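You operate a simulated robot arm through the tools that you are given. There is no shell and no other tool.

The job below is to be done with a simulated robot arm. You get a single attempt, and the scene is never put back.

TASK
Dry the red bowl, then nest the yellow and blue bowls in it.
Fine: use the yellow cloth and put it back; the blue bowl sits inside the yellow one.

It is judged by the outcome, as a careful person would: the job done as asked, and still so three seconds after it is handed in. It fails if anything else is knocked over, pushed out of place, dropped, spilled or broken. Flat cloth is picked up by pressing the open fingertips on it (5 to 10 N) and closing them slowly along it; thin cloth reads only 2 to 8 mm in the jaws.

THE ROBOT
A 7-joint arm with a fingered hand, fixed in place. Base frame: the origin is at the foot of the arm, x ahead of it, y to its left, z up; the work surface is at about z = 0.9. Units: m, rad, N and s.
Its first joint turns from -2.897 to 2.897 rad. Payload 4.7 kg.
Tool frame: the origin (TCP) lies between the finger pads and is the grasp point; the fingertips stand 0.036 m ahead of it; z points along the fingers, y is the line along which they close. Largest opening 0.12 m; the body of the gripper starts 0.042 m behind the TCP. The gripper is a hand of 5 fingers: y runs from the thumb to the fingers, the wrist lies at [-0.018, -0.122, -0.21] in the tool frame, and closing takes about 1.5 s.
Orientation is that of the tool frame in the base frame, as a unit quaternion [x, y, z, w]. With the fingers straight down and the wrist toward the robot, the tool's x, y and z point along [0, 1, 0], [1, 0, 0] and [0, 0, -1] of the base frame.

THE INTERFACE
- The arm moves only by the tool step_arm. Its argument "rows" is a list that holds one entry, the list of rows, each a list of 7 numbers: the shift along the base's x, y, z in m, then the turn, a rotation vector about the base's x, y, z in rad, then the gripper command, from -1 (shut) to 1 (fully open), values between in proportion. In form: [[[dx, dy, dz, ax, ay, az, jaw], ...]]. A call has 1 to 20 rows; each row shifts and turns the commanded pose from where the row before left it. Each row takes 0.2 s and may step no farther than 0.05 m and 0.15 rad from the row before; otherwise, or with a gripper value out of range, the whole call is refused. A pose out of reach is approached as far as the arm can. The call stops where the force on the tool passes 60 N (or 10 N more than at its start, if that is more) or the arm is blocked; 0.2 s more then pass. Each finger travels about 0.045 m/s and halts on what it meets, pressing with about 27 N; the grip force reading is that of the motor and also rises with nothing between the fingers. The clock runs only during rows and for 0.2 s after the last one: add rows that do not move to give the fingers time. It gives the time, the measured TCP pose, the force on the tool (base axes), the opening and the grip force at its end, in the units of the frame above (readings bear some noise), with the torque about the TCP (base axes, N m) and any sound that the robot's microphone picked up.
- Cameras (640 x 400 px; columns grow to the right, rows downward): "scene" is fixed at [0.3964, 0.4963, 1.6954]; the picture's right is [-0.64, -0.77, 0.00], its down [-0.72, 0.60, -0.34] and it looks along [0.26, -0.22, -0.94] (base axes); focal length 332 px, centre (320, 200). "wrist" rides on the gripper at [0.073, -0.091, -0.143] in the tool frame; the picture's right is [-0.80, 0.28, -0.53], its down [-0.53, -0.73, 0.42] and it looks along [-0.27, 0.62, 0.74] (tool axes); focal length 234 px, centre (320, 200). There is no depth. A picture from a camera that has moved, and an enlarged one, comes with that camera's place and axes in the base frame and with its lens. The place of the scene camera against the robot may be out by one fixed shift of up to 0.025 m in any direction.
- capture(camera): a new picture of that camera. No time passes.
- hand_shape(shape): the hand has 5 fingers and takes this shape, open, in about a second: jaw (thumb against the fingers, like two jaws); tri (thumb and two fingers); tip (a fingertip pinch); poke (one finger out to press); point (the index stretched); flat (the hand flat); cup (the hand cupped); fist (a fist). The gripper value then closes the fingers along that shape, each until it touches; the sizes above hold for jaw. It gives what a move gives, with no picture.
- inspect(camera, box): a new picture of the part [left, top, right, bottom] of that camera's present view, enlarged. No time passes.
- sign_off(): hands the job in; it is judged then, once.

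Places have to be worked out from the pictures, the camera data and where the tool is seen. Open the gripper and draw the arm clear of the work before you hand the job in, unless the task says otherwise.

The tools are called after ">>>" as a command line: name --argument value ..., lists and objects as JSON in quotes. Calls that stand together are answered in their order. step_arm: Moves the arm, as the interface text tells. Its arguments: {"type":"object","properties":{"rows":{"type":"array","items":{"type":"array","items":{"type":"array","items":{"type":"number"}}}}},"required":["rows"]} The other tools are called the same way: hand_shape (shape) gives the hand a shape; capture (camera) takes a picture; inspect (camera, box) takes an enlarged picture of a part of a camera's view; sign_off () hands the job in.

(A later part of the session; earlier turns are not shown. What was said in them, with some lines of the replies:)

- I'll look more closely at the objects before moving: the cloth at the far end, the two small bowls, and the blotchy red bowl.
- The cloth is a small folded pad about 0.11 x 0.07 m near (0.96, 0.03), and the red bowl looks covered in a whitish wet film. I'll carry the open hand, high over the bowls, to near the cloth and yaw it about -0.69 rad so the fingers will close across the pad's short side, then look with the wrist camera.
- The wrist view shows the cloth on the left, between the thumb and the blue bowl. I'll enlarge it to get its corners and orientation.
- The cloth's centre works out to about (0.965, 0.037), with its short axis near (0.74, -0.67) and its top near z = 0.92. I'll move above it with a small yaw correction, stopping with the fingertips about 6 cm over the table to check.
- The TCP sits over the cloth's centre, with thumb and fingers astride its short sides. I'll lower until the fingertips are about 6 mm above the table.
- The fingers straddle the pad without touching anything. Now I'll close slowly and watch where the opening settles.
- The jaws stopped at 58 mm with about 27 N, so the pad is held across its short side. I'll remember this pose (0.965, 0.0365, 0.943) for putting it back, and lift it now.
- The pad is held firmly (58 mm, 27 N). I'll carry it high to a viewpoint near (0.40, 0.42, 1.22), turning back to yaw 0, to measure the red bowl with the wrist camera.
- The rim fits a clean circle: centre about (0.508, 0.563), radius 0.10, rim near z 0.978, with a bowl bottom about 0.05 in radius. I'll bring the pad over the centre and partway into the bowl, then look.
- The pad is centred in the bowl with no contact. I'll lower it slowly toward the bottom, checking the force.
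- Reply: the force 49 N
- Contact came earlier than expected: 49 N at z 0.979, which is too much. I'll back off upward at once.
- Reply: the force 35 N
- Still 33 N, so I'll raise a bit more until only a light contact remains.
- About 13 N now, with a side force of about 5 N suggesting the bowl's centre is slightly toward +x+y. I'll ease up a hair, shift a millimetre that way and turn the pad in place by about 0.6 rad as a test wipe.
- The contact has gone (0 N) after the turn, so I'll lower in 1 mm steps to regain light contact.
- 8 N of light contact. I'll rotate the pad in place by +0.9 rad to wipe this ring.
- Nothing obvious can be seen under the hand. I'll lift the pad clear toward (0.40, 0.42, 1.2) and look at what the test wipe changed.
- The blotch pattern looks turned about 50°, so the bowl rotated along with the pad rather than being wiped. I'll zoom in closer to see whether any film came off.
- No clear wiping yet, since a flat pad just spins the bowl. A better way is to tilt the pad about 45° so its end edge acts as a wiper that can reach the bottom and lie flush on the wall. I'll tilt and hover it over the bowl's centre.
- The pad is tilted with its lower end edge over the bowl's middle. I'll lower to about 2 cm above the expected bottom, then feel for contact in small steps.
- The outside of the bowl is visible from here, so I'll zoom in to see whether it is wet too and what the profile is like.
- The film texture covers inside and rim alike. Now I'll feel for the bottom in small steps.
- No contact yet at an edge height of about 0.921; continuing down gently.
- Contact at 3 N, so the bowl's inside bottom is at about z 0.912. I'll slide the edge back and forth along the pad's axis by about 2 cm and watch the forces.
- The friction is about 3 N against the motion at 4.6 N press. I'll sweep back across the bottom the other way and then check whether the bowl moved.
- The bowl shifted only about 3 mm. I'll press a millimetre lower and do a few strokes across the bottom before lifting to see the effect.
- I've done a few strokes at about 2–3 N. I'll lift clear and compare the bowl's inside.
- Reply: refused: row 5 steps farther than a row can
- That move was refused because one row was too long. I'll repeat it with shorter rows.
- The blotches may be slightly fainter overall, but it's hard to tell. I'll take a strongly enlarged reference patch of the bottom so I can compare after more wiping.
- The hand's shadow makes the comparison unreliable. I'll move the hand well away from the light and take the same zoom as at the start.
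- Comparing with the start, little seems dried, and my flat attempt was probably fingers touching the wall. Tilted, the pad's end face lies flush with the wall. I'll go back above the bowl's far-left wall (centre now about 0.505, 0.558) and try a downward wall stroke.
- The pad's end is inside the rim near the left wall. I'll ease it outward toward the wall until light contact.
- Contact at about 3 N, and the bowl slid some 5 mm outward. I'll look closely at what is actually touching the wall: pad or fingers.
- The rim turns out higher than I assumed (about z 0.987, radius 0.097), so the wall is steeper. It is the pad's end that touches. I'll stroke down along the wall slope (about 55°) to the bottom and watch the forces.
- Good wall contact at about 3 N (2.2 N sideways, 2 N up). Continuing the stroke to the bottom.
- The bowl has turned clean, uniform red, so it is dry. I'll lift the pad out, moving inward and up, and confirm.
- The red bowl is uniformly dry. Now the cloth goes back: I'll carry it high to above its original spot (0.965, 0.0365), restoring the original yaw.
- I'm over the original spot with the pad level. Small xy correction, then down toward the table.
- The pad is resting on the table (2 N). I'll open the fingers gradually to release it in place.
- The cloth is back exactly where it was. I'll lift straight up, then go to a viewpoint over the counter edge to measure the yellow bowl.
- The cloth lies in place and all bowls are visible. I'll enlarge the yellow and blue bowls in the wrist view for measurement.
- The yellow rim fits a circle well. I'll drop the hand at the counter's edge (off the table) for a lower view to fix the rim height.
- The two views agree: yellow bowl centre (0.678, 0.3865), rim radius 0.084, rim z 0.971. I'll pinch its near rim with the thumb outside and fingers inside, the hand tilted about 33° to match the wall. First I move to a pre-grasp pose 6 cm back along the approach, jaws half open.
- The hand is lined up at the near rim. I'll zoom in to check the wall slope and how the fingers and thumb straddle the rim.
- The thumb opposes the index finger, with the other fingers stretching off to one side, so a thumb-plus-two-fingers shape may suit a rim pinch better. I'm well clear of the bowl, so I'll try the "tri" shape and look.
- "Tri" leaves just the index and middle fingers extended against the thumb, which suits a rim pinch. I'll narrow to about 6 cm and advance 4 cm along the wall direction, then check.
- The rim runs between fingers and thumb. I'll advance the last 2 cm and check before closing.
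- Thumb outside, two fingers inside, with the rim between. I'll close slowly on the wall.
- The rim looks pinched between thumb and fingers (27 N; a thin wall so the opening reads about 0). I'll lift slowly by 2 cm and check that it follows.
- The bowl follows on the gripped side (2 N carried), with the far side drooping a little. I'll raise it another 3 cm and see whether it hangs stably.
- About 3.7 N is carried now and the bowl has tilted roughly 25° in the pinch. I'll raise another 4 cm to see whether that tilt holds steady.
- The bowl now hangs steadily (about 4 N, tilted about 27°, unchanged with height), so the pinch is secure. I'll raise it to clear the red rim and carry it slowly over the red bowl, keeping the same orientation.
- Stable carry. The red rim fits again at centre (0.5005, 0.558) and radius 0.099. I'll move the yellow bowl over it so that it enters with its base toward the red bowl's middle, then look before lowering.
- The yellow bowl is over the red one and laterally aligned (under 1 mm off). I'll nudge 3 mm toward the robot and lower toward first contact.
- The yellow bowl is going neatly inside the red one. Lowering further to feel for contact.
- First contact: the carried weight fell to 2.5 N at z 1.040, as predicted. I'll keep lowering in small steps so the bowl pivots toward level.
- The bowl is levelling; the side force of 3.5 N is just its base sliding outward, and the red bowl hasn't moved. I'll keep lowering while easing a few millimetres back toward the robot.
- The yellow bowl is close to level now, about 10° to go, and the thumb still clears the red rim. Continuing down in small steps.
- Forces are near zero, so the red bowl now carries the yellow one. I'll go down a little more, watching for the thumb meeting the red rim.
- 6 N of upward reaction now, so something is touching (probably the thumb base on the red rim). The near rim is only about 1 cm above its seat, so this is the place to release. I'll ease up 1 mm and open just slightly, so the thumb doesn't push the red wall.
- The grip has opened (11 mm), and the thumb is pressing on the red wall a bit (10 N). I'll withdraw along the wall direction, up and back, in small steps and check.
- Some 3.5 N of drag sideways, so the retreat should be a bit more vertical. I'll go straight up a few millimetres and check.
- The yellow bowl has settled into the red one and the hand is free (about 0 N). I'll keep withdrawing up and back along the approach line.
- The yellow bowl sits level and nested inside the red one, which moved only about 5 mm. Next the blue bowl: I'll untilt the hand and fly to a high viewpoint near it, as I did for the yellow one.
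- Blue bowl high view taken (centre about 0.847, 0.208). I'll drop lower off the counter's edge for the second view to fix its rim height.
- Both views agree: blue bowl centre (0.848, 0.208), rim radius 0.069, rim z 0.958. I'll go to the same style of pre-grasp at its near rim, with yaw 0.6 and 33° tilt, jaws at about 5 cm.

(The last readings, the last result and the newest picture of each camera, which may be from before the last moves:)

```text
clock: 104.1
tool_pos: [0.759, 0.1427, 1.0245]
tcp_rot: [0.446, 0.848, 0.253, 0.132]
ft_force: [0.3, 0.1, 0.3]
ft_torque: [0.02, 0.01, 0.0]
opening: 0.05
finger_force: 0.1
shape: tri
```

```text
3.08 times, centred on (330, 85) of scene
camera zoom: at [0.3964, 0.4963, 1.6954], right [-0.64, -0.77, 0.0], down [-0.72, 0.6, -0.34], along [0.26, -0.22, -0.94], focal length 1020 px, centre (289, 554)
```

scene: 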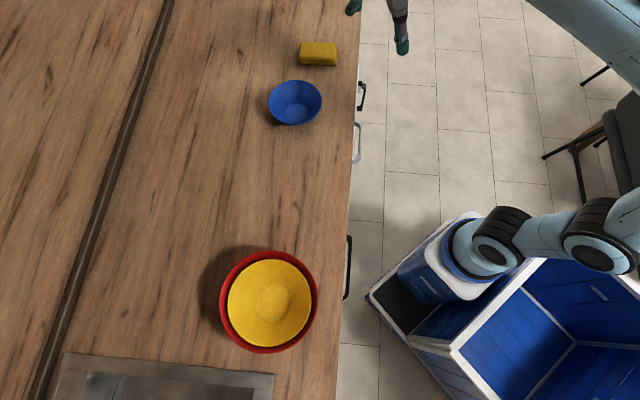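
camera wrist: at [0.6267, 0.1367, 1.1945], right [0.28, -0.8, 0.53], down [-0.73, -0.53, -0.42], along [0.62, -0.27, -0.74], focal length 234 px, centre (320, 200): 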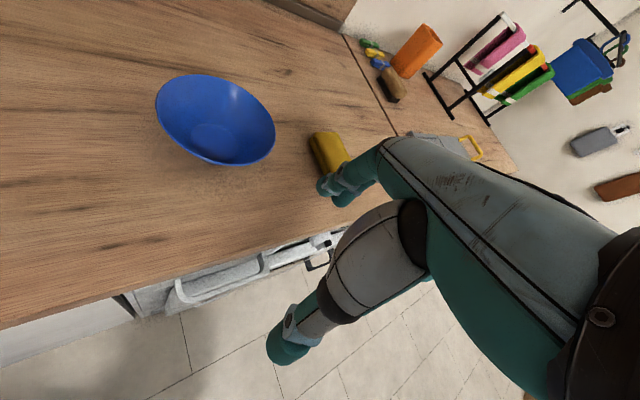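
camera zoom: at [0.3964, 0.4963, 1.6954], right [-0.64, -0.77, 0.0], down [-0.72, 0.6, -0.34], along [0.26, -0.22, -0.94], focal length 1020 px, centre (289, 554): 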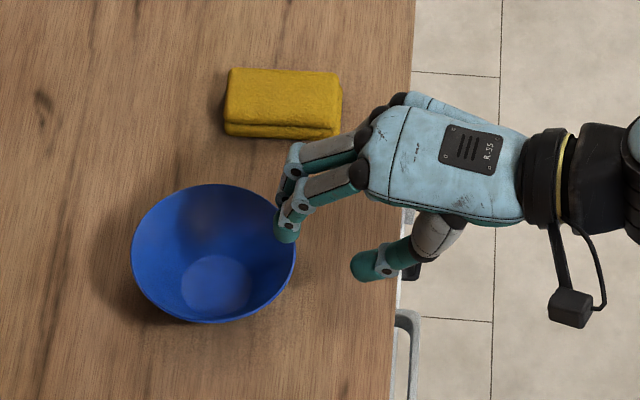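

Nicely lined up. I'll correct 3 mm sideways and advance about 4 cm along the wall direction, then check.

>>> step_arm --rows '[[[0.0028, 0.0056, -0.0084, 0, 0, 0, -0.17], [0.0045, 0.0031, -0.0084, 0, 0, 0, -0.17], [0.0045, 0.0031, -0.0084, 0, 0, 0, -0.17], [0.0045, 0.0031, -0.0084, 0, 0, 0, -0.17], [0, 0, 0, 0, 0, 0, -0.17]]]'

>>> inspect --camera "wrist" --box '[200, 130, 380, 340]'

>>> inspect --camera "scene" --box '[240, 20, 420, 150]'

```text
clock: 105.3
tool_pos: [0.7758, 0.1593, 0.9923]
tcp_rot: [0.447, 0.848, 0.253, 0.134]
ft_force: [-0.1, -0.5, -0.4]
ft_torque: [-0.01, -0.03, 0.0]
opening: 0.0499
finger_force: 0.0
shape: tri
```

```text
1.90 times, centred on (290, 235) of wrist
camera zoom: at [0.6066, 0.1327, 1.0616], right [0.41, -0.69, 0.59], down [-0.01, -0.65, -0.76], along [0.91, 0.3, -0.28], focal length 446 px, centre (377, 133)
```

zoom: 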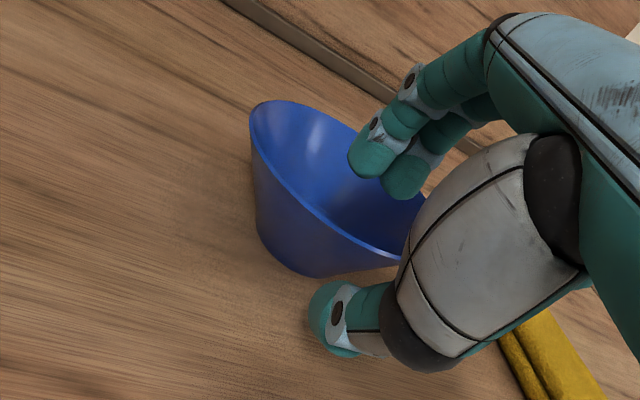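

```text
3.08 times, centred on (330, 85) of scene
camera zoom: at [0.3964, 0.4963, 1.6954], right [-0.64, -0.77, 0.0], down [-0.72, 0.6, -0.34], along [0.26, -0.22, -0.94], focal length 1020 px, centre (289, 554)
```

zoom: 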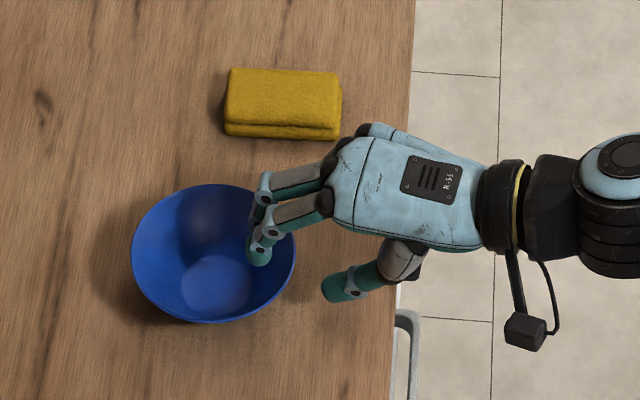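

Fingers over the inside, thumb outside. Advancing the last 2 cm, then closing slowly.

>>> step_arm --rows '[[[0.0042, 0.0026, -0.009, 0, 0, 0, -0.17], [0.0042, 0.0026, -0.009, 0, 0, 0, -0.17], [0, 0, 0, 0, 0, 0, -0.17], [0, 0, 0, 0, 0, 0, -0.3], [0, 0, 0, 0, 0, 0, -0.4], [0, 0, 0, 0, 0, 0, -0.5], [0, 0, 0, 0, 0, 0, -0.6], [0, 0, 0, 0, 0, 0, -0.7], [0, 0, 0, 0, 0, 0, -0.8], [0, 0, 0, 0, 0, 0, -0.9], [0, 0, 0, 0, 0, 0, -1], [0, 0, 0, 0, 0, 0, -1], [0, 0, 0, 0, 0, 0, -1]]]'

>>> inspect --camera "wrist" --box '[200, 130, 380, 340]'

>>> inspect --camera "scene" --box '[240, 20, 420, 150]'

```text
clock: 108.1
tool_pos: [0.7833, 0.1654, 0.9742]
tcp_rot: [0.447, 0.848, 0.253, 0.133]
ft_force: [1.7, 1.4, 1.1]
ft_torque: [0.06, -0.08, -0.03]
opening: 0.0
finger_force: 26.8
shape: tri
```

```text
1.90 times, centred on (290, 235) of wrist
camera zoom: at [0.6148, 0.1372, 1.0434], right [0.41, -0.69, 0.59], down [-0.01, -0.65, -0.76], along [0.91, 0.3, -0.28], focal length 446 px, centre (377, 133)
```

zoom: 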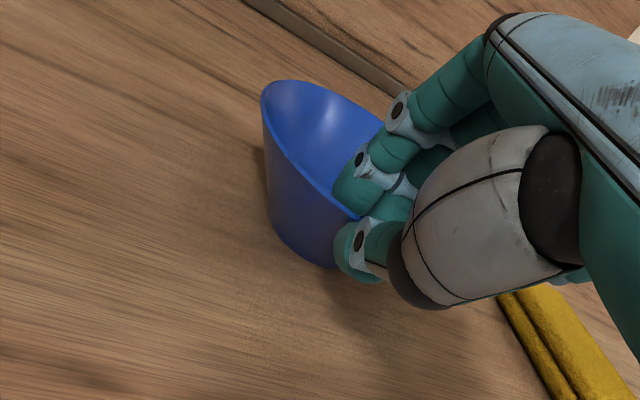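

```text
3.08 times, centred on (330, 85) of scene
camera zoom: at [0.3964, 0.4963, 1.6954], right [-0.64, -0.77, 0.0], down [-0.72, 0.6, -0.34], along [0.26, -0.22, -0.94], focal length 1020 px, centre (289, 554)
```

zoom: 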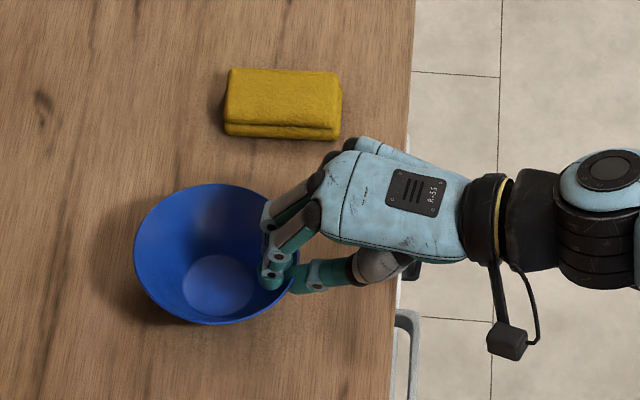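

Blue rim pinched, thumb outside and fingers inside. I'll lift slowly by 4 cm and check how it hangs.

>>> step_arm --rows '[[[0, 0, 0.004, 0, 0, 0, -1], [0, 0, 0.006, 0, 0, 0, -1], [0, 0, 0.008, 0, 0, 0, -1], [0, 0, 0.01, 0, 0, 0, -1], [0, 0, 0.012, 0, 0, 0, -1], [0, 0, 0, 0, 0, 0, -1]]]'

>>> inspect --camera "wrist" --box '[200, 130, 380, 340]'

>>> inspect --camera "scene" --box '[240, 20, 420, 150]'

```text
clock: 109.5
tool_pos: [0.7827, 0.1643, 1.0139]
tcp_rot: [0.448, 0.847, 0.252, 0.133]
ft_force: [-0.5, -0.1, -2.3]
ft_torque: [-0.11, 0.12, -0.01]
opening: 0.0002
finger_force: 26.7
shape: tri
```

```text
1.90 times, centred on (290, 235) of wrist
camera zoom: at [0.6147, 0.137, 1.0833], right [0.41, -0.69, 0.59], down [-0.01, -0.65, -0.76], along [0.91, 0.3, -0.28], focal length 446 px, centre (377, 133)
```

zoom: 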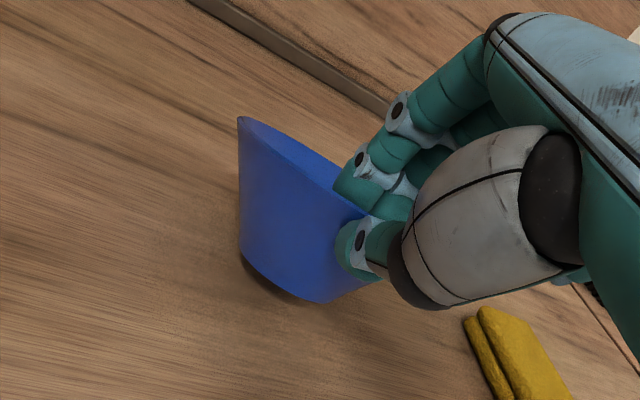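

```text
3.08 times, centred on (330, 85) of scene
camera zoom: at [0.3964, 0.4963, 1.6954], right [-0.64, -0.77, 0.0], down [-0.72, 0.6, -0.34], along [0.26, -0.22, -0.94], focal length 1020 px, centre (289, 554)
```

zoom: 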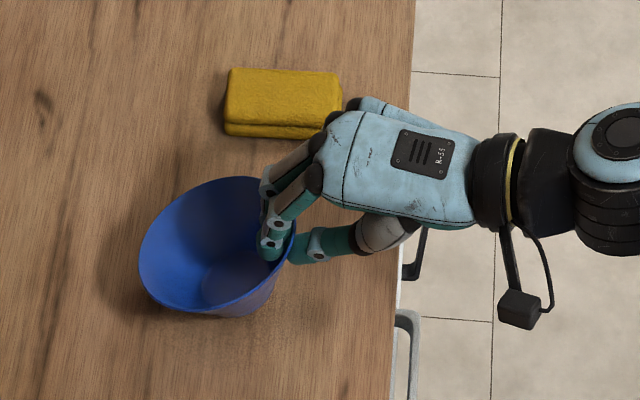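

It follows, drooping about 20° like the yellow one did. I'll raise it well clear and confirm it hangs stably.

>>> step_arm --rows '[[[0, 0, 0.012, 0, 0, 0, -1], [0, 0, 0.015, 0, 0, 0, -1], [0, 0, 0.02, 0, 0, 0, -1], [0, 0, 0.02, 0, 0, 0, -1], [0, 0, 0.02, 0, 0, 0, -1], [0, 0, 0.02, 0, 0, 0, -1], [0, 0, 0.02, 0, 0, 0, -1], [0, 0, 0.02, 0, 0, 0, -1], [0, 0, 0.015, 0, 0, 0, -1], [0, 0, 0, 0, 0, 0, -1]]]'

>>> inspect --camera "wrist" --box '[200, 130, 380, 340]'

>>> capture --camera "scene"

```text
clock: 111.7
tool_pos: [0.7847, 0.1649, 1.1758]
tcp_rot: [0.447, 0.848, 0.252, 0.132]
ft_force: [0.1, -0.5, -2.6]
ft_torque: [-0.1, 0.1, 0.01]
opening: 0.0003
finger_force: 26.9
shape: tri
```

```text
1.90 times, centred on (290, 235) of wrist
camera zoom: at [0.615, 0.1376, 1.2452], right [0.41, -0.69, 0.59], down [-0.01, -0.65, -0.76], along [0.91, 0.3, -0.28], focal length 446 px, centre (377, 133)
```

zoom: 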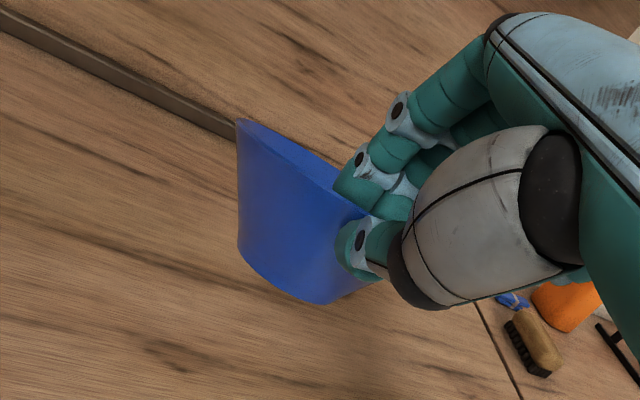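

```text
taken
```

scene: 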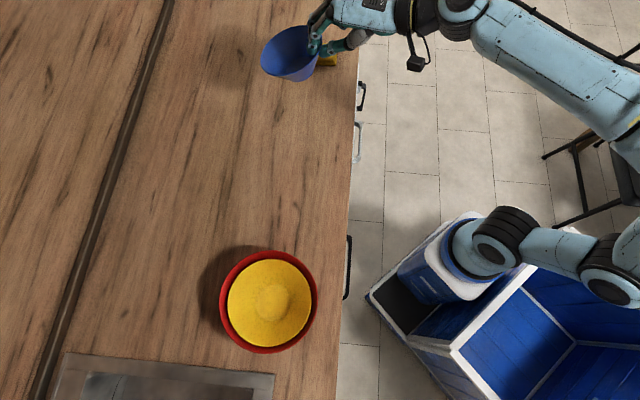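

The blue bowl hangs steadily (2.6 N). Before carrying it over I'll measure the nested bowls' current centre with a clear scene view.

>>> inspect --camera "scene" --box '[180, 235, 350, 365]'

```text
3.08 times, centred on (265, 300) of scene
camera zoom: at [0.3964, 0.4963, 1.6954], right [-0.64, -0.77, 0.0], down [-0.72, 0.6, -0.34], along [0.26, -0.22, -0.94], focal length 1020 px, centre (489, -108)
```

zoom: 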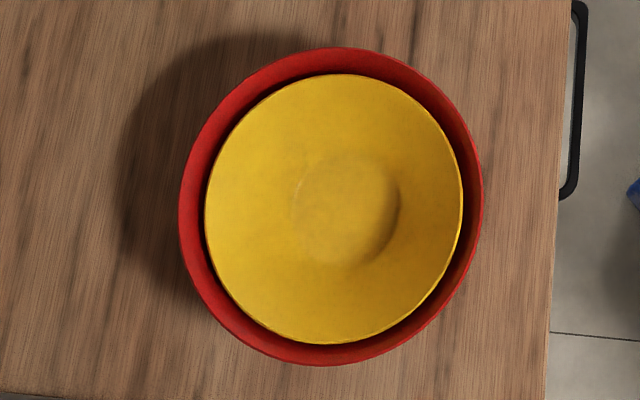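

Nest centre: yellow rim centre at about (0.493, 0.552), rim z about 0.978, level. I'll carry the blue bowl slowly along the counter toward it.

>>> step_arm --rows '[[[-0.009, 0.0087, 0, 0, 0, 0, -1], [-0.0175, 0.017, 0, 0, 0, 0, -1], [-0.0185, 0.018, 0, 0, 0, 0, -1], [-0.0185, 0.018, 0, 0, 0, 0, -1], [-0.0185, 0.018, 0, 0, 0, 0, -1], [-0.0185, 0.018, 0, 0, 0, 0, -1], [-0.0185, 0.018, 0, 0, 0, 0, -1], [-0.0185, 0.018, 0, 0, 0, 0, -1], [-0.0185, 0.018, 0, 0, 0, 0, -1], [-0.0185, 0.018, 0, 0, 0, 0, -1], [-0.0185, 0.018, 0, 0, 0, 0, -1], [-0.0185, 0.018, 0, 0, 0, 0, -1], [-0.0185, 0.018, 0, 0, 0, 0, -1], [-0.0185, 0.018, 0, 0, 0, 0, -1], [-0.0185, 0.018, 0, 0, 0, 0, -1], [-0.0185, 0.018, 0, 0, 0, 0, -1], [-0.0185, 0.018, 0, 0, 0, 0, -1], [-0.0185, 0.018, 0, 0, 0, 0, -1], [-0.017, 0.0165, 0, 0, 0, 0, -1], [-0.015, 0.0139, 0, 0, 0, 0, -1]]]'

>>> capture --camera "wrist"

>>> inspect --camera "scene" --box '[180, 200, 400, 380]'

```text
clock: 115.9
tool_pos: [0.4287, 0.5107, 1.1757]
tcp_rot: [0.447, 0.848, 0.253, 0.133]
ft_force: [0.0, -0.2, -2.6]
ft_torque: [-0.12, 0.11, -0.03]
opening: 0.0
finger_force: 26.9
shape: tri
```

```text
taken
camera wrist: at [0.2596, 0.4826, 1.2458], right [0.41, -0.69, 0.59], down [-0.01, -0.65, -0.76], along [0.91, 0.3, -0.28], focal length 234 px, centre (320, 200)
```

wrist: 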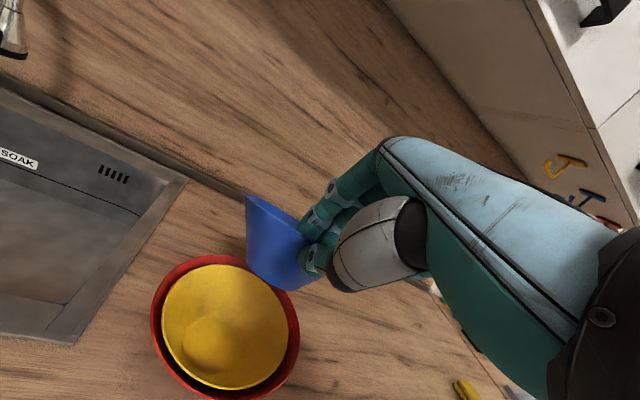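

```text
2.22 times, centred on (290, 290) of scene
camera zoom: at [0.3964, 0.4963, 1.6954], right [-0.64, -0.77, 0.0], down [-0.72, 0.6, -0.34], along [0.26, -0.22, -0.94], focal length 737 px, centre (387, 0)
```

zoom: 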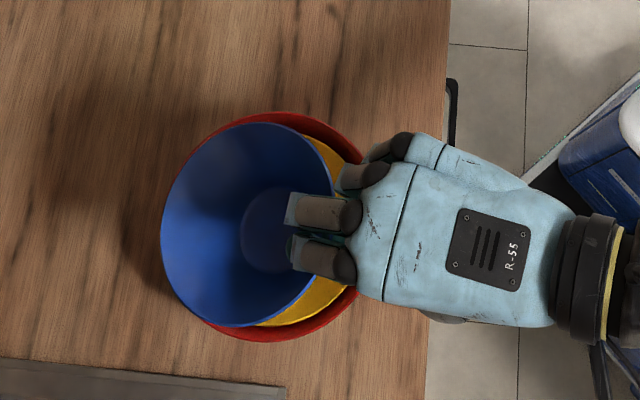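

Over the nest now. I'll measure the yellow rim again from the wrist camera to fine-tune the drop position.

>>> inspect --camera "wrist" --box '[130, 230, 330, 400]'

```text
2.35 times, centred on (230, 315) of wrist
camera zoom: at [0.2596, 0.4826, 1.2458], right [0.41, -0.69, 0.59], down [-0.01, -0.65, -0.76], along [0.91, 0.3, -0.28], focal length 551 px, centre (532, -71)
```

zoom: 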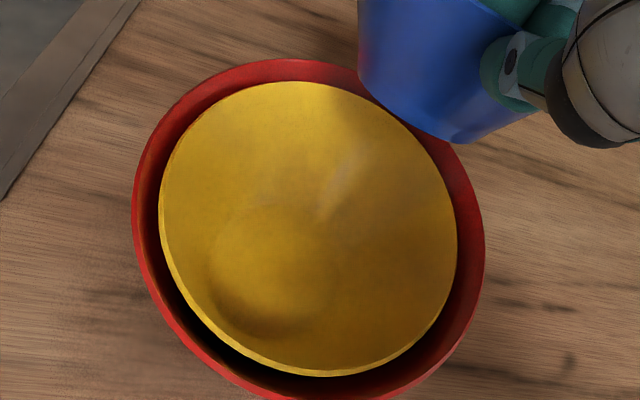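

The two cameras agree to about 3 mm (yellow centre about 0.492, 0.5535, rim z 0.979), and the blue bowl's grip point is right where I want it. Lowering to just above the expected contact height.

>>> step_arm --rows '[[[0, 0, -0.015, 0, 0, 0, -1], [0, 0, -0.02, 0, 0, 0, -1], [0, 0, -0.02, 0, 0, 0, -1], [0, 0, -0.02, 0, 0, 0, -1], [0, 0, -0.015, 0, 0, 0, -1], [0, 0, -0.015, 0, 0, 0, -1], [0, 0, -0.01, 0, 0, 0, -1], [0, 0, -0.008, 0, 0, 0, -1], [0, 0, 0, 0, 0, 0, -1]]]'

>>> inspect --camera "wrist" --box '[170, 150, 370, 350]'

>>> inspect --camera "scene" --box '[180, 200, 400, 380]'

```text
clock: 117.9
tool_pos: [0.4292, 0.5088, 1.0529]
tcp_rot: [0.447, 0.848, 0.253, 0.133]
ft_force: [1.2, -1.3, -3.3]
ft_torque: [-0.09, 0.12, 0.02]
opening: 0.0002
finger_force: 26.3
shape: tri
```

```text
2.00 times, centred on (270, 250) of wrist
camera zoom: at [0.2598, 0.4812, 1.1221], right [0.41, -0.69, 0.59], down [-0.01, -0.65, -0.76], along [0.91, 0.3, -0.28], focal length 468 px, centre (420, 100)
```

zoom: 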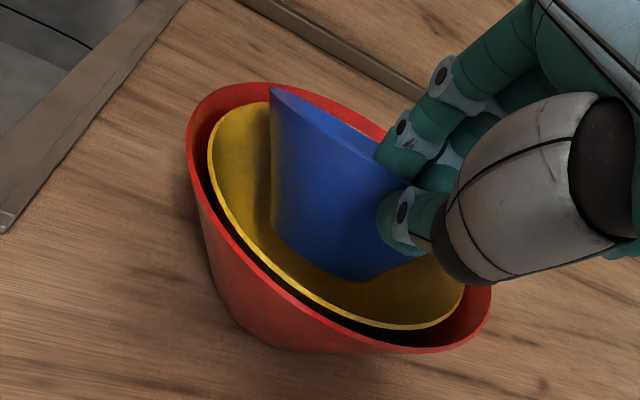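

```text
2.22 times, centred on (290, 290) of scene
camera zoom: at [0.3964, 0.4963, 1.6954], right [-0.64, -0.77, 0.0], down [-0.72, 0.6, -0.34], along [0.26, -0.22, -0.94], focal length 737 px, centre (387, 0)
```

zoom: 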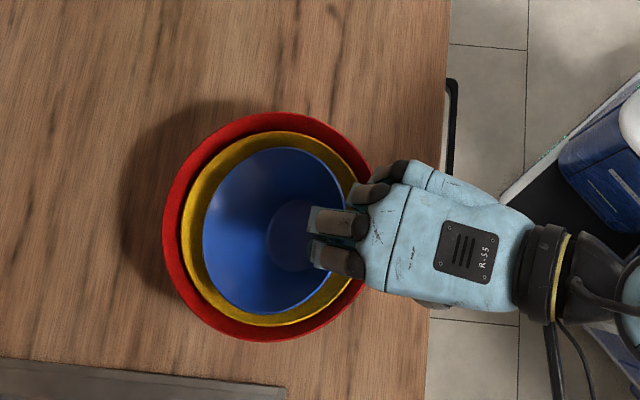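

The blue bowl is going in centred. Lowering in small steps until its base touches the yellow bowl.

>>> step_arm --rows '[[[0, 0, -0.006, 0, 0, 0, -1], [0, 0, -0.005, 0, 0, 0, -1], [0, 0, -0.004, 0, 0, 0, -1], [0, 0, -0.003, 0, 0, 0, -1], [0, 0, 0, 0, 0, 0, -1]]]'

```text
clock: 119.1
tool_pos: [0.4288, 0.5079, 1.0348]
tcp_rot: [0.447, 0.848, 0.253, 0.132]
ft_force: [-1.1, 0.3, -2.2]
ft_torque: [-0.1, 0.11, 0.01]
opening: 0.0003
finger_force: 26.9
shape: tri
```

>>> step_arm --rows '[[[0, 0, -0.003, 0, 0, 0, -1], [0, 0, -0.003, 0, 0, 0, -1], [0, 0, -0.002, 0, 0, 0, -1], [0, 0, 0, 0, 0, 0, -1]]]'

>>> inspect --camera "wrist" --box '[170, 150, 370, 350]'

```text
clock: 120.1
tool_pos: [0.4286, 0.5087, 1.0267]
tcp_rot: [0.447, 0.848, 0.253, 0.133]
ft_force: [-0.5, -0.2, -2.8]
ft_torque: [-0.08, 0.14, -0.01]
opening: 0.0
finger_force: 26.3
shape: tri
```

```text
2.00 times, centred on (270, 250) of wrist
camera zoom: at [0.2607, 0.4813, 1.096], right [0.41, -0.69, 0.59], down [-0.01, -0.65, -0.76], along [0.91, 0.3, -0.28], focal length 468 px, centre (420, 100)
```

zoom: 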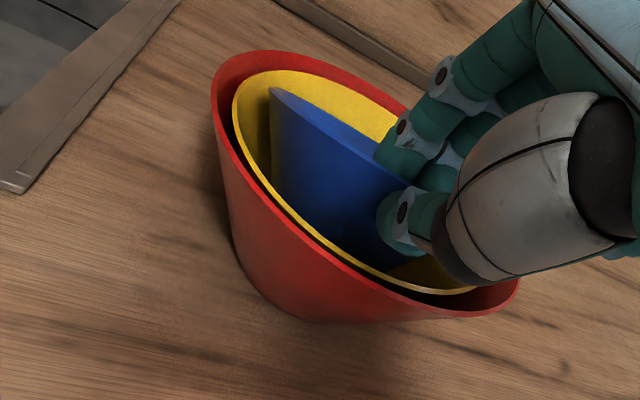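

Still hanging free; a few more millimetres down.

>>> step_arm --rows '[[[0, 0, -0.003, 0, 0, 0, -1], [0, 0, -0.002, 0, 0, 0, -1], [0, 0, 0, 0, 0, 0, -1]]]'

```text
clock: 120.9
tool_pos: [0.4294, 0.509, 1.0215]
tcp_rot: [0.447, 0.848, 0.253, 0.133]
ft_force: [2.0, -0.3, -1.6]
ft_torque: [-0.01, 0.05, 0.0]
opening: 0.0001
finger_force: 26.8
shape: tri
```

Contact has begun (weight and torque dropping). Continuing down gently so it pivots level.

>>> step_arm --rows '[[[0, 0, -0.003, 0, 0, 0, -1], [0, 0, -0.002, 0, 0, 0, -1], [0, 0, 0, 0, 0, 0, -1]]]'

>>> inspect --camera "wrist" --box '[170, 150, 370, 350]'

>>> inspect --camera "scene" --box '[180, 200, 400, 380]'

```text
clock: 121.7
tool_pos: [0.4298, 0.5086, 1.0175]
tcp_rot: [0.447, 0.848, 0.253, 0.132]
ft_force: [0.1, -1.0, -0.2]
ft_torque: [-0.02, 0.01, 0.01]
opening: 0.0004
finger_force: 26.8
shape: tri
```

```text
2.00 times, centred on (270, 250) of wrist
camera zoom: at [0.2605, 0.4818, 1.0871], right [0.41, -0.69, 0.59], down [-0.01, -0.65, -0.76], along [0.91, 0.3, -0.28], focal length 468 px, centre (420, 100)
```

zoom: 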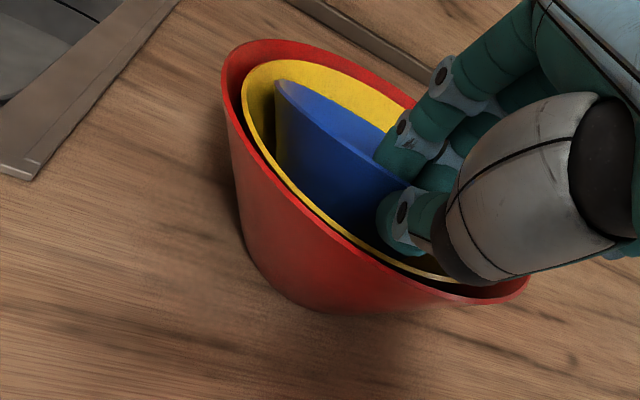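

```text
2.22 times, centred on (290, 290) of scene
camera zoom: at [0.3964, 0.4963, 1.6954], right [-0.64, -0.77, 0.0], down [-0.72, 0.6, -0.34], along [0.26, -0.22, -0.94], focal length 737 px, centre (387, 0)
```

zoom: 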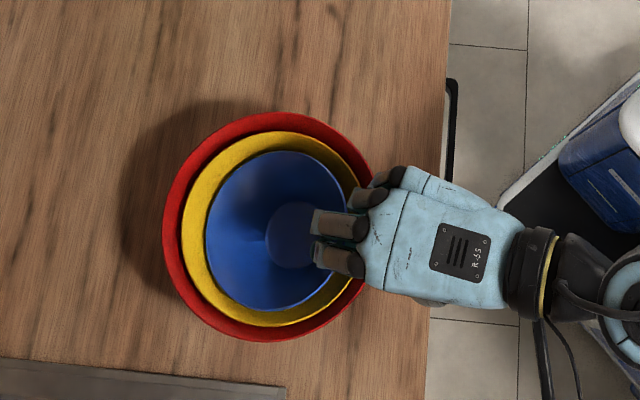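

>>> step_arm --rows '[[[0, 0, -0.002, 0, 0, 0, -1], [0, 0, -0.002, 0, 0, 0, -1], [0, 0, 0, 0, 0, 0, -1]]]'

>>> inspect --camera "wrist" --box '[170, 150, 370, 350]'

```text
clock: 122.5
tool_pos: [0.4286, 0.5085, 1.0142]
tcp_rot: [0.447, 0.848, 0.253, 0.133]
ft_force: [1.1, 1.9, -0.1]
ft_torque: [0.04, 0.01, 0.01]
opening: 0.0002
finger_force: 26.3
shape: tri
```

```text
2.00 times, centred on (270, 250) of wrist
camera zoom: at [0.2601, 0.4813, 1.083], right [0.41, -0.69, 0.59], down [-0.01, -0.65, -0.76], along [0.91, 0.3, -0.28], focal length 468 px, centre (420, 100)
```

zoom: 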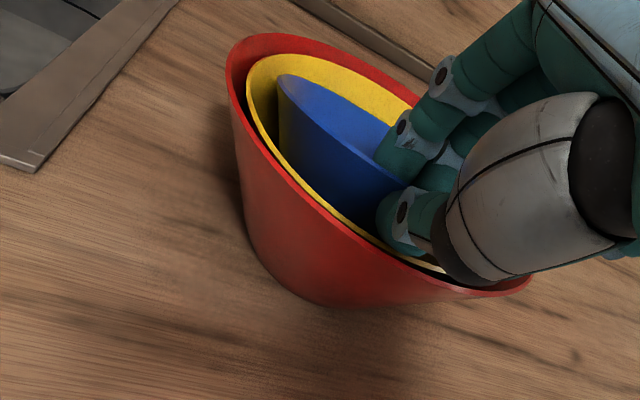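

>>> step_arm --rows '[[[0, 0, -0.002, 0, 0, 0, -1], [0, 0, -0.002, 0, 0, 0, -1], [0, 0, 0, 0, 0, 0, -1]]]'

>>> inspect --camera "wrist" --box '[170, 150, 370, 350]'

>>> inspect --camera "scene" --box '[180, 200, 400, 380]'

```text
clock: 123.3
tool_pos: [0.429, 0.509, 1.0088]
tcp_rot: [0.448, 0.847, 0.254, 0.134]
ft_force: [0.3, -0.7, 5.5]
ft_torque: [0.07, -0.02, -0.04]
opening: 0.0005
finger_force: 27.4
shape: tri
```

```text
2.00 times, centred on (270, 250) of wrist
camera zoom: at [0.2599, 0.4813, 1.0791], right [0.41, -0.69, 0.59], down [-0.01, -0.65, -0.76], along [0.91, 0.3, -0.28], focal length 468 px, centre (420, 100)
```

zoom: 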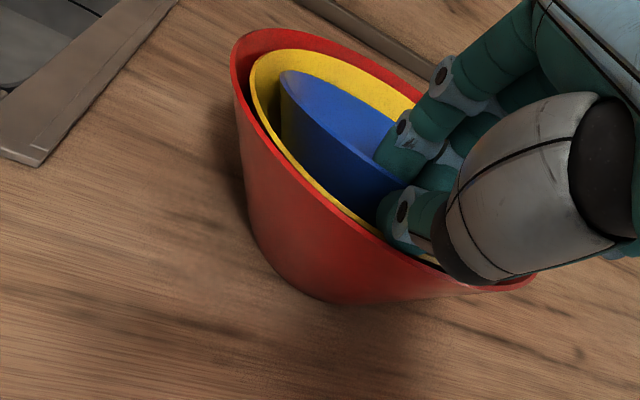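

```text
2.22 times, centred on (290, 290) of scene
camera zoom: at [0.3964, 0.4963, 1.6954], right [-0.64, -0.77, 0.0], down [-0.72, 0.6, -0.34], along [0.26, -0.22, -0.94], focal length 737 px, centre (387, 0)
```

zoom: 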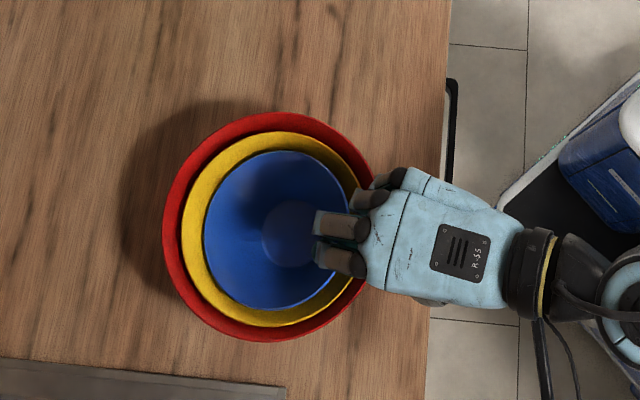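

5.5 N upward: the thumb has met the yellow rim, as predicted, with the blue rim about 1.5 cm above its seat. I'll raise 2 mm and open just slightly while easing up.

>>> step_arm --rows '[[[0, 0, 0.002, 0, 0, 0, -1], [0, 0, 0, 0, 0, 0, -0.95], [0, 0, 0.001, 0, 0, 0, -0.92], [0, 0, 0.001, 0, 0, 0, -0.89], [0, 0, 0.001, 0, 0, 0, -0.87], [0, 0, 0, 0, 0, 0, -0.87]]]'

>>> inspect --camera "wrist" --box '[170, 150, 370, 350]'

>>> inspect --camera "scene" --box '[180, 200, 400, 380]'

```text
clock: 124.7
tool_pos: [0.4292, 0.509, 1.013]
tcp_rot: [0.448, 0.847, 0.253, 0.133]
ft_force: [2.6, 1.1, 1.3]
ft_torque: [0.02, -0.06, -0.02]
opening: 0.0076
finger_force: 0.1
shape: tri
```

```text
2.00 times, centred on (270, 250) of wrist
camera zoom: at [0.2606, 0.4812, 1.0831], right [0.41, -0.69, 0.59], down [-0.01, -0.65, -0.76], along [0.91, 0.3, -0.28], focal length 468 px, centre (420, 100)
```

zoom: 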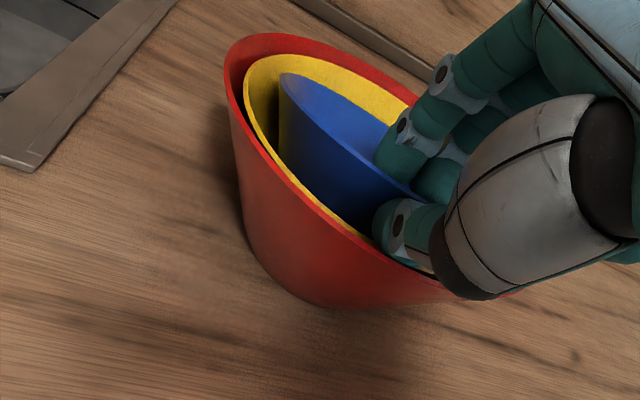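

```text
2.22 times, centred on (290, 290) of scene
camera zoom: at [0.3964, 0.4963, 1.6954], right [-0.64, -0.77, 0.0], down [-0.72, 0.6, -0.34], along [0.26, -0.22, -0.94], focal length 737 px, centre (387, 0)
```

zoom: 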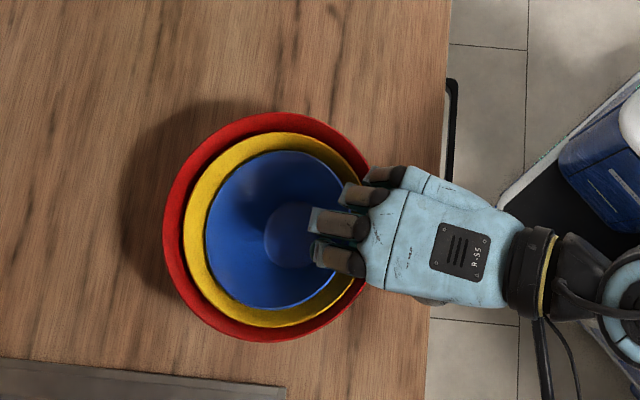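

Grip released (7.6 mm) but the blue wall still leans on the thumb. I'll withdraw gently, mostly upward and slightly back.

>>> step_arm --rows '[[[-0.0008, -0.0006, 0.0025, 0, 0, 0, -0.85], [-0.001, -0.0007, 0.0025, 0, 0, 0, -0.83], [-0.001, -0.0007, 0.003, 0, 0, 0, -0.82], [0, 0, 0, 0, 0, 0, -0.82]]]'

>>> inspect --camera "wrist" --box '[170, 150, 370, 350]'

>>> inspect --camera "scene" --box '[180, 200, 400, 380]'

```text
clock: 125.7
tool_pos: [0.4264, 0.5067, 1.0228]
tcp_rot: [0.448, 0.848, 0.253, 0.132]
ft_force: [0.7, 0.6, -0.4]
ft_torque: [-0.02, -0.01, -0.03]
opening: 0.0102
finger_force: 0.1
shape: tri
```

```text
2.00 times, centred on (270, 250) of wrist
camera zoom: at [0.2578, 0.4792, 1.0913], right [0.41, -0.69, 0.59], down [-0.01, -0.65, -0.76], along [0.91, 0.3, -0.28], focal length 468 px, centre (420, 100)
```

zoom: 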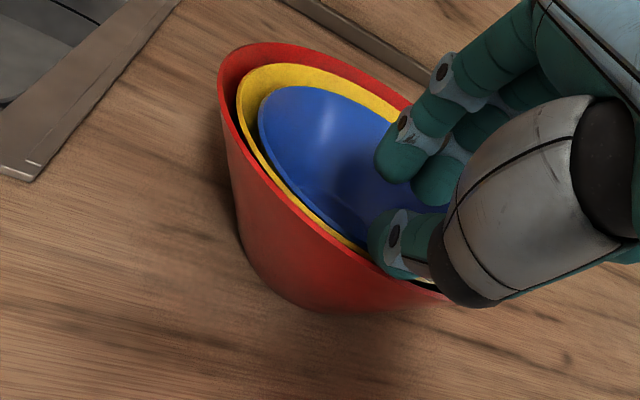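

```text
2.22 times, centred on (290, 290) of scene
camera zoom: at [0.3964, 0.4963, 1.6954], right [-0.64, -0.77, 0.0], down [-0.72, 0.6, -0.34], along [0.26, -0.22, -0.94], focal length 737 px, centre (387, 0)
```

zoom: 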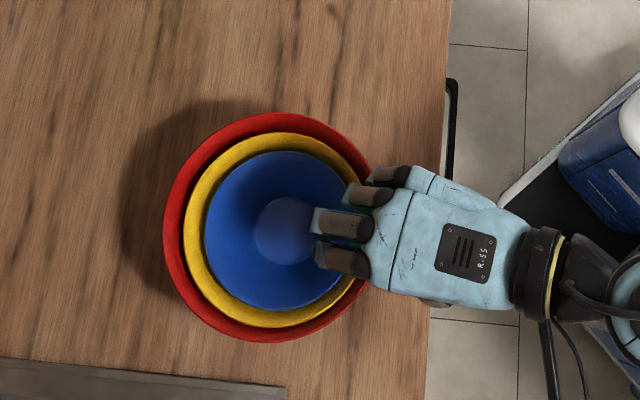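

The blue bowl has settled level inside the yellow one and the hand is free (about 0 N). I'll withdraw up and back, clear of the bowls.

>>> step_arm --rows '[[[-0.001, -0.0007, 0.005, 0, 0, 0, -0.82], [-0.0023, -0.0016, 0.006, 0, 0, 0, -0.82], [-0.0045, -0.0031, 0.0084, 0, 0, 0, -0.75], [-0.009, -0.0062, 0.0168, 0, 0, 0, -0.5], [-0.009, -0.0062, 0.0168, 0, 0, 0, -0.3], [-0.009, -0.0062, 0.03, 0, 0, 0, -0.2], [-0.009, -0.0062, 0.04, 0, 0, 0, 0], [0, 0, 0.04, 0, 0, 0, 0.3], [0, 0, 0.02, 0, 0, 0, 0.6], [0.0309, -0.0342, 0.0013, -0.082, 0.1196, 0, 1], [0.0309, -0.0342, 0.0013, -0.082, 0.1196, 0, 1], [0.0309, -0.0342, 0.0013, -0.082, 0.1196, 0, 1], [0.0309, -0.0342, 0.0013, -0.082, 0.1196, 0, 1], [0.02, -0.03, 0, 0, 0, -0.12, 1], [0.02, -0.03, 0, 0, 0, -0.12, 1], [0.02, -0.03, 0, 0, 0, -0.12, 1], [0, -0.03, 0, 0, 0, -0.12, 1], [0, 0, 0, 0, 0, 0, 1]]]'

>>> capture --camera "scene"

>>> inspect --camera "scene" --box '[180, 235, 350, 365]'

>>> capture --camera "wrist"

```text
clock: 129.5
tool_pos: [0.566, 0.2189, 1.2115]
tcp_rot: [0.664, 0.748, 0.0, 0.0]
ft_force: [0.5, 0.8, -0.1]
ft_torque: [-0.01, 0.02, 0.02]
opening: 0.1197
finger_force: 0.1
shape: tri
```

```text
taken
```

scene: 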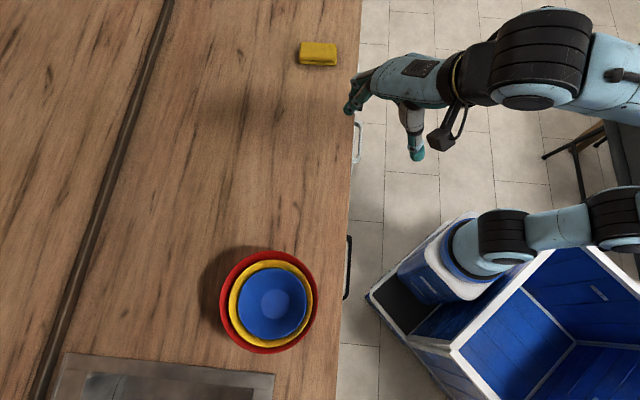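

```text
3.08 times, centred on (265, 300) of scene
camera zoom: at [0.3964, 0.4963, 1.6954], right [-0.64, -0.77, 0.0], down [-0.72, 0.6, -0.34], along [0.26, -0.22, -0.94], focal length 1020 px, centre (489, -108)
```

zoom: 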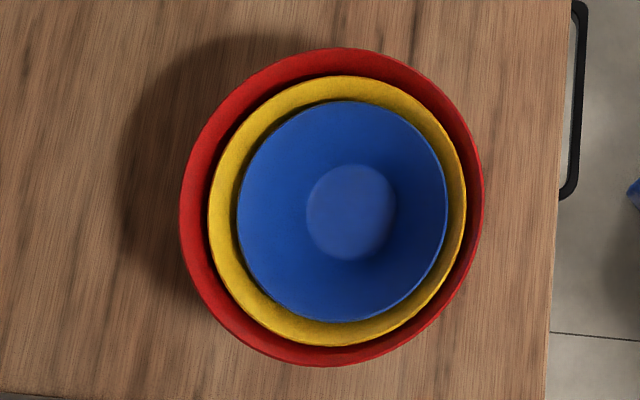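

```text
taken
camera wrist: at [0.4677, 0.2811, 1.3534], right [0.37, -0.77, 0.53], down [-0.66, -0.61, -0.42], along [0.65, -0.19, -0.74], focal length 234 px, centre (320, 200)
```

wrist: 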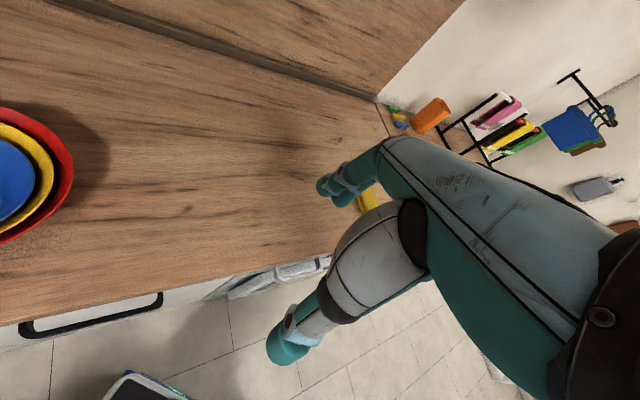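

All three bowls are nested: blue in yellow in red. I'll do a last check of the cloth's position with the same zoom as at the start.

>>> inspect --camera "scene" --box '[240, 20, 380, 130]'

```text
3.64 times, centred on (310, 75) of scene
camera zoom: at [0.3964, 0.4963, 1.6954], right [-0.64, -0.77, 0.0], down [-0.72, 0.6, -0.34], along [0.26, -0.22, -0.94], focal length 1206 px, centre (356, 654)
```

zoom: 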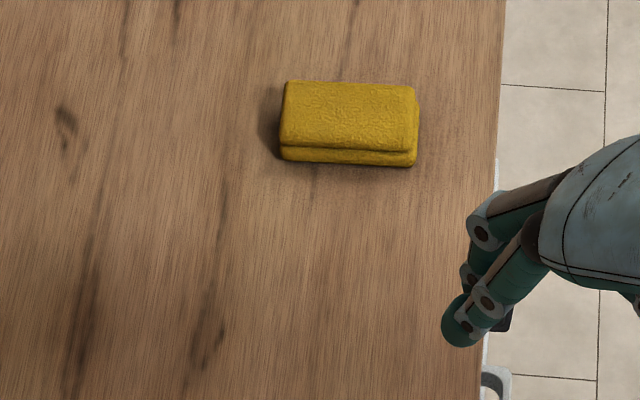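

The cloth is back where it started, to within a couple of millimetres. The bowls are nested and still, the red one is dry, and the hand is open and clear, so I'm handing the job in.

>>> sign_off

```text
The job is handed in.
```

The red bowl is dry, the yellow bowl sits inside it, and the blue bowl sits inside the yellow one. I've handed the job in.

- **Drying:** I wiped the inside with the yellow cloth until the wet film was gone and the bowl showed plain red. My first attempt pressed too hard (49 N) and turned the bowl about 50° on the spot. It did no visible damage.
- **Cloth:** It is back where it started, to within about 2 mm.
- **Nesting:** I let go of each bowl with its near edge about 1–2 cm above its seat, so it tipped the last bit into place. All three looked level and still in the final pictures.
- **Position:** Handling moved the red bowl about 1 cm from where it began. Nothing else was touched or knocked over.

The hand is open and clear of the counter.
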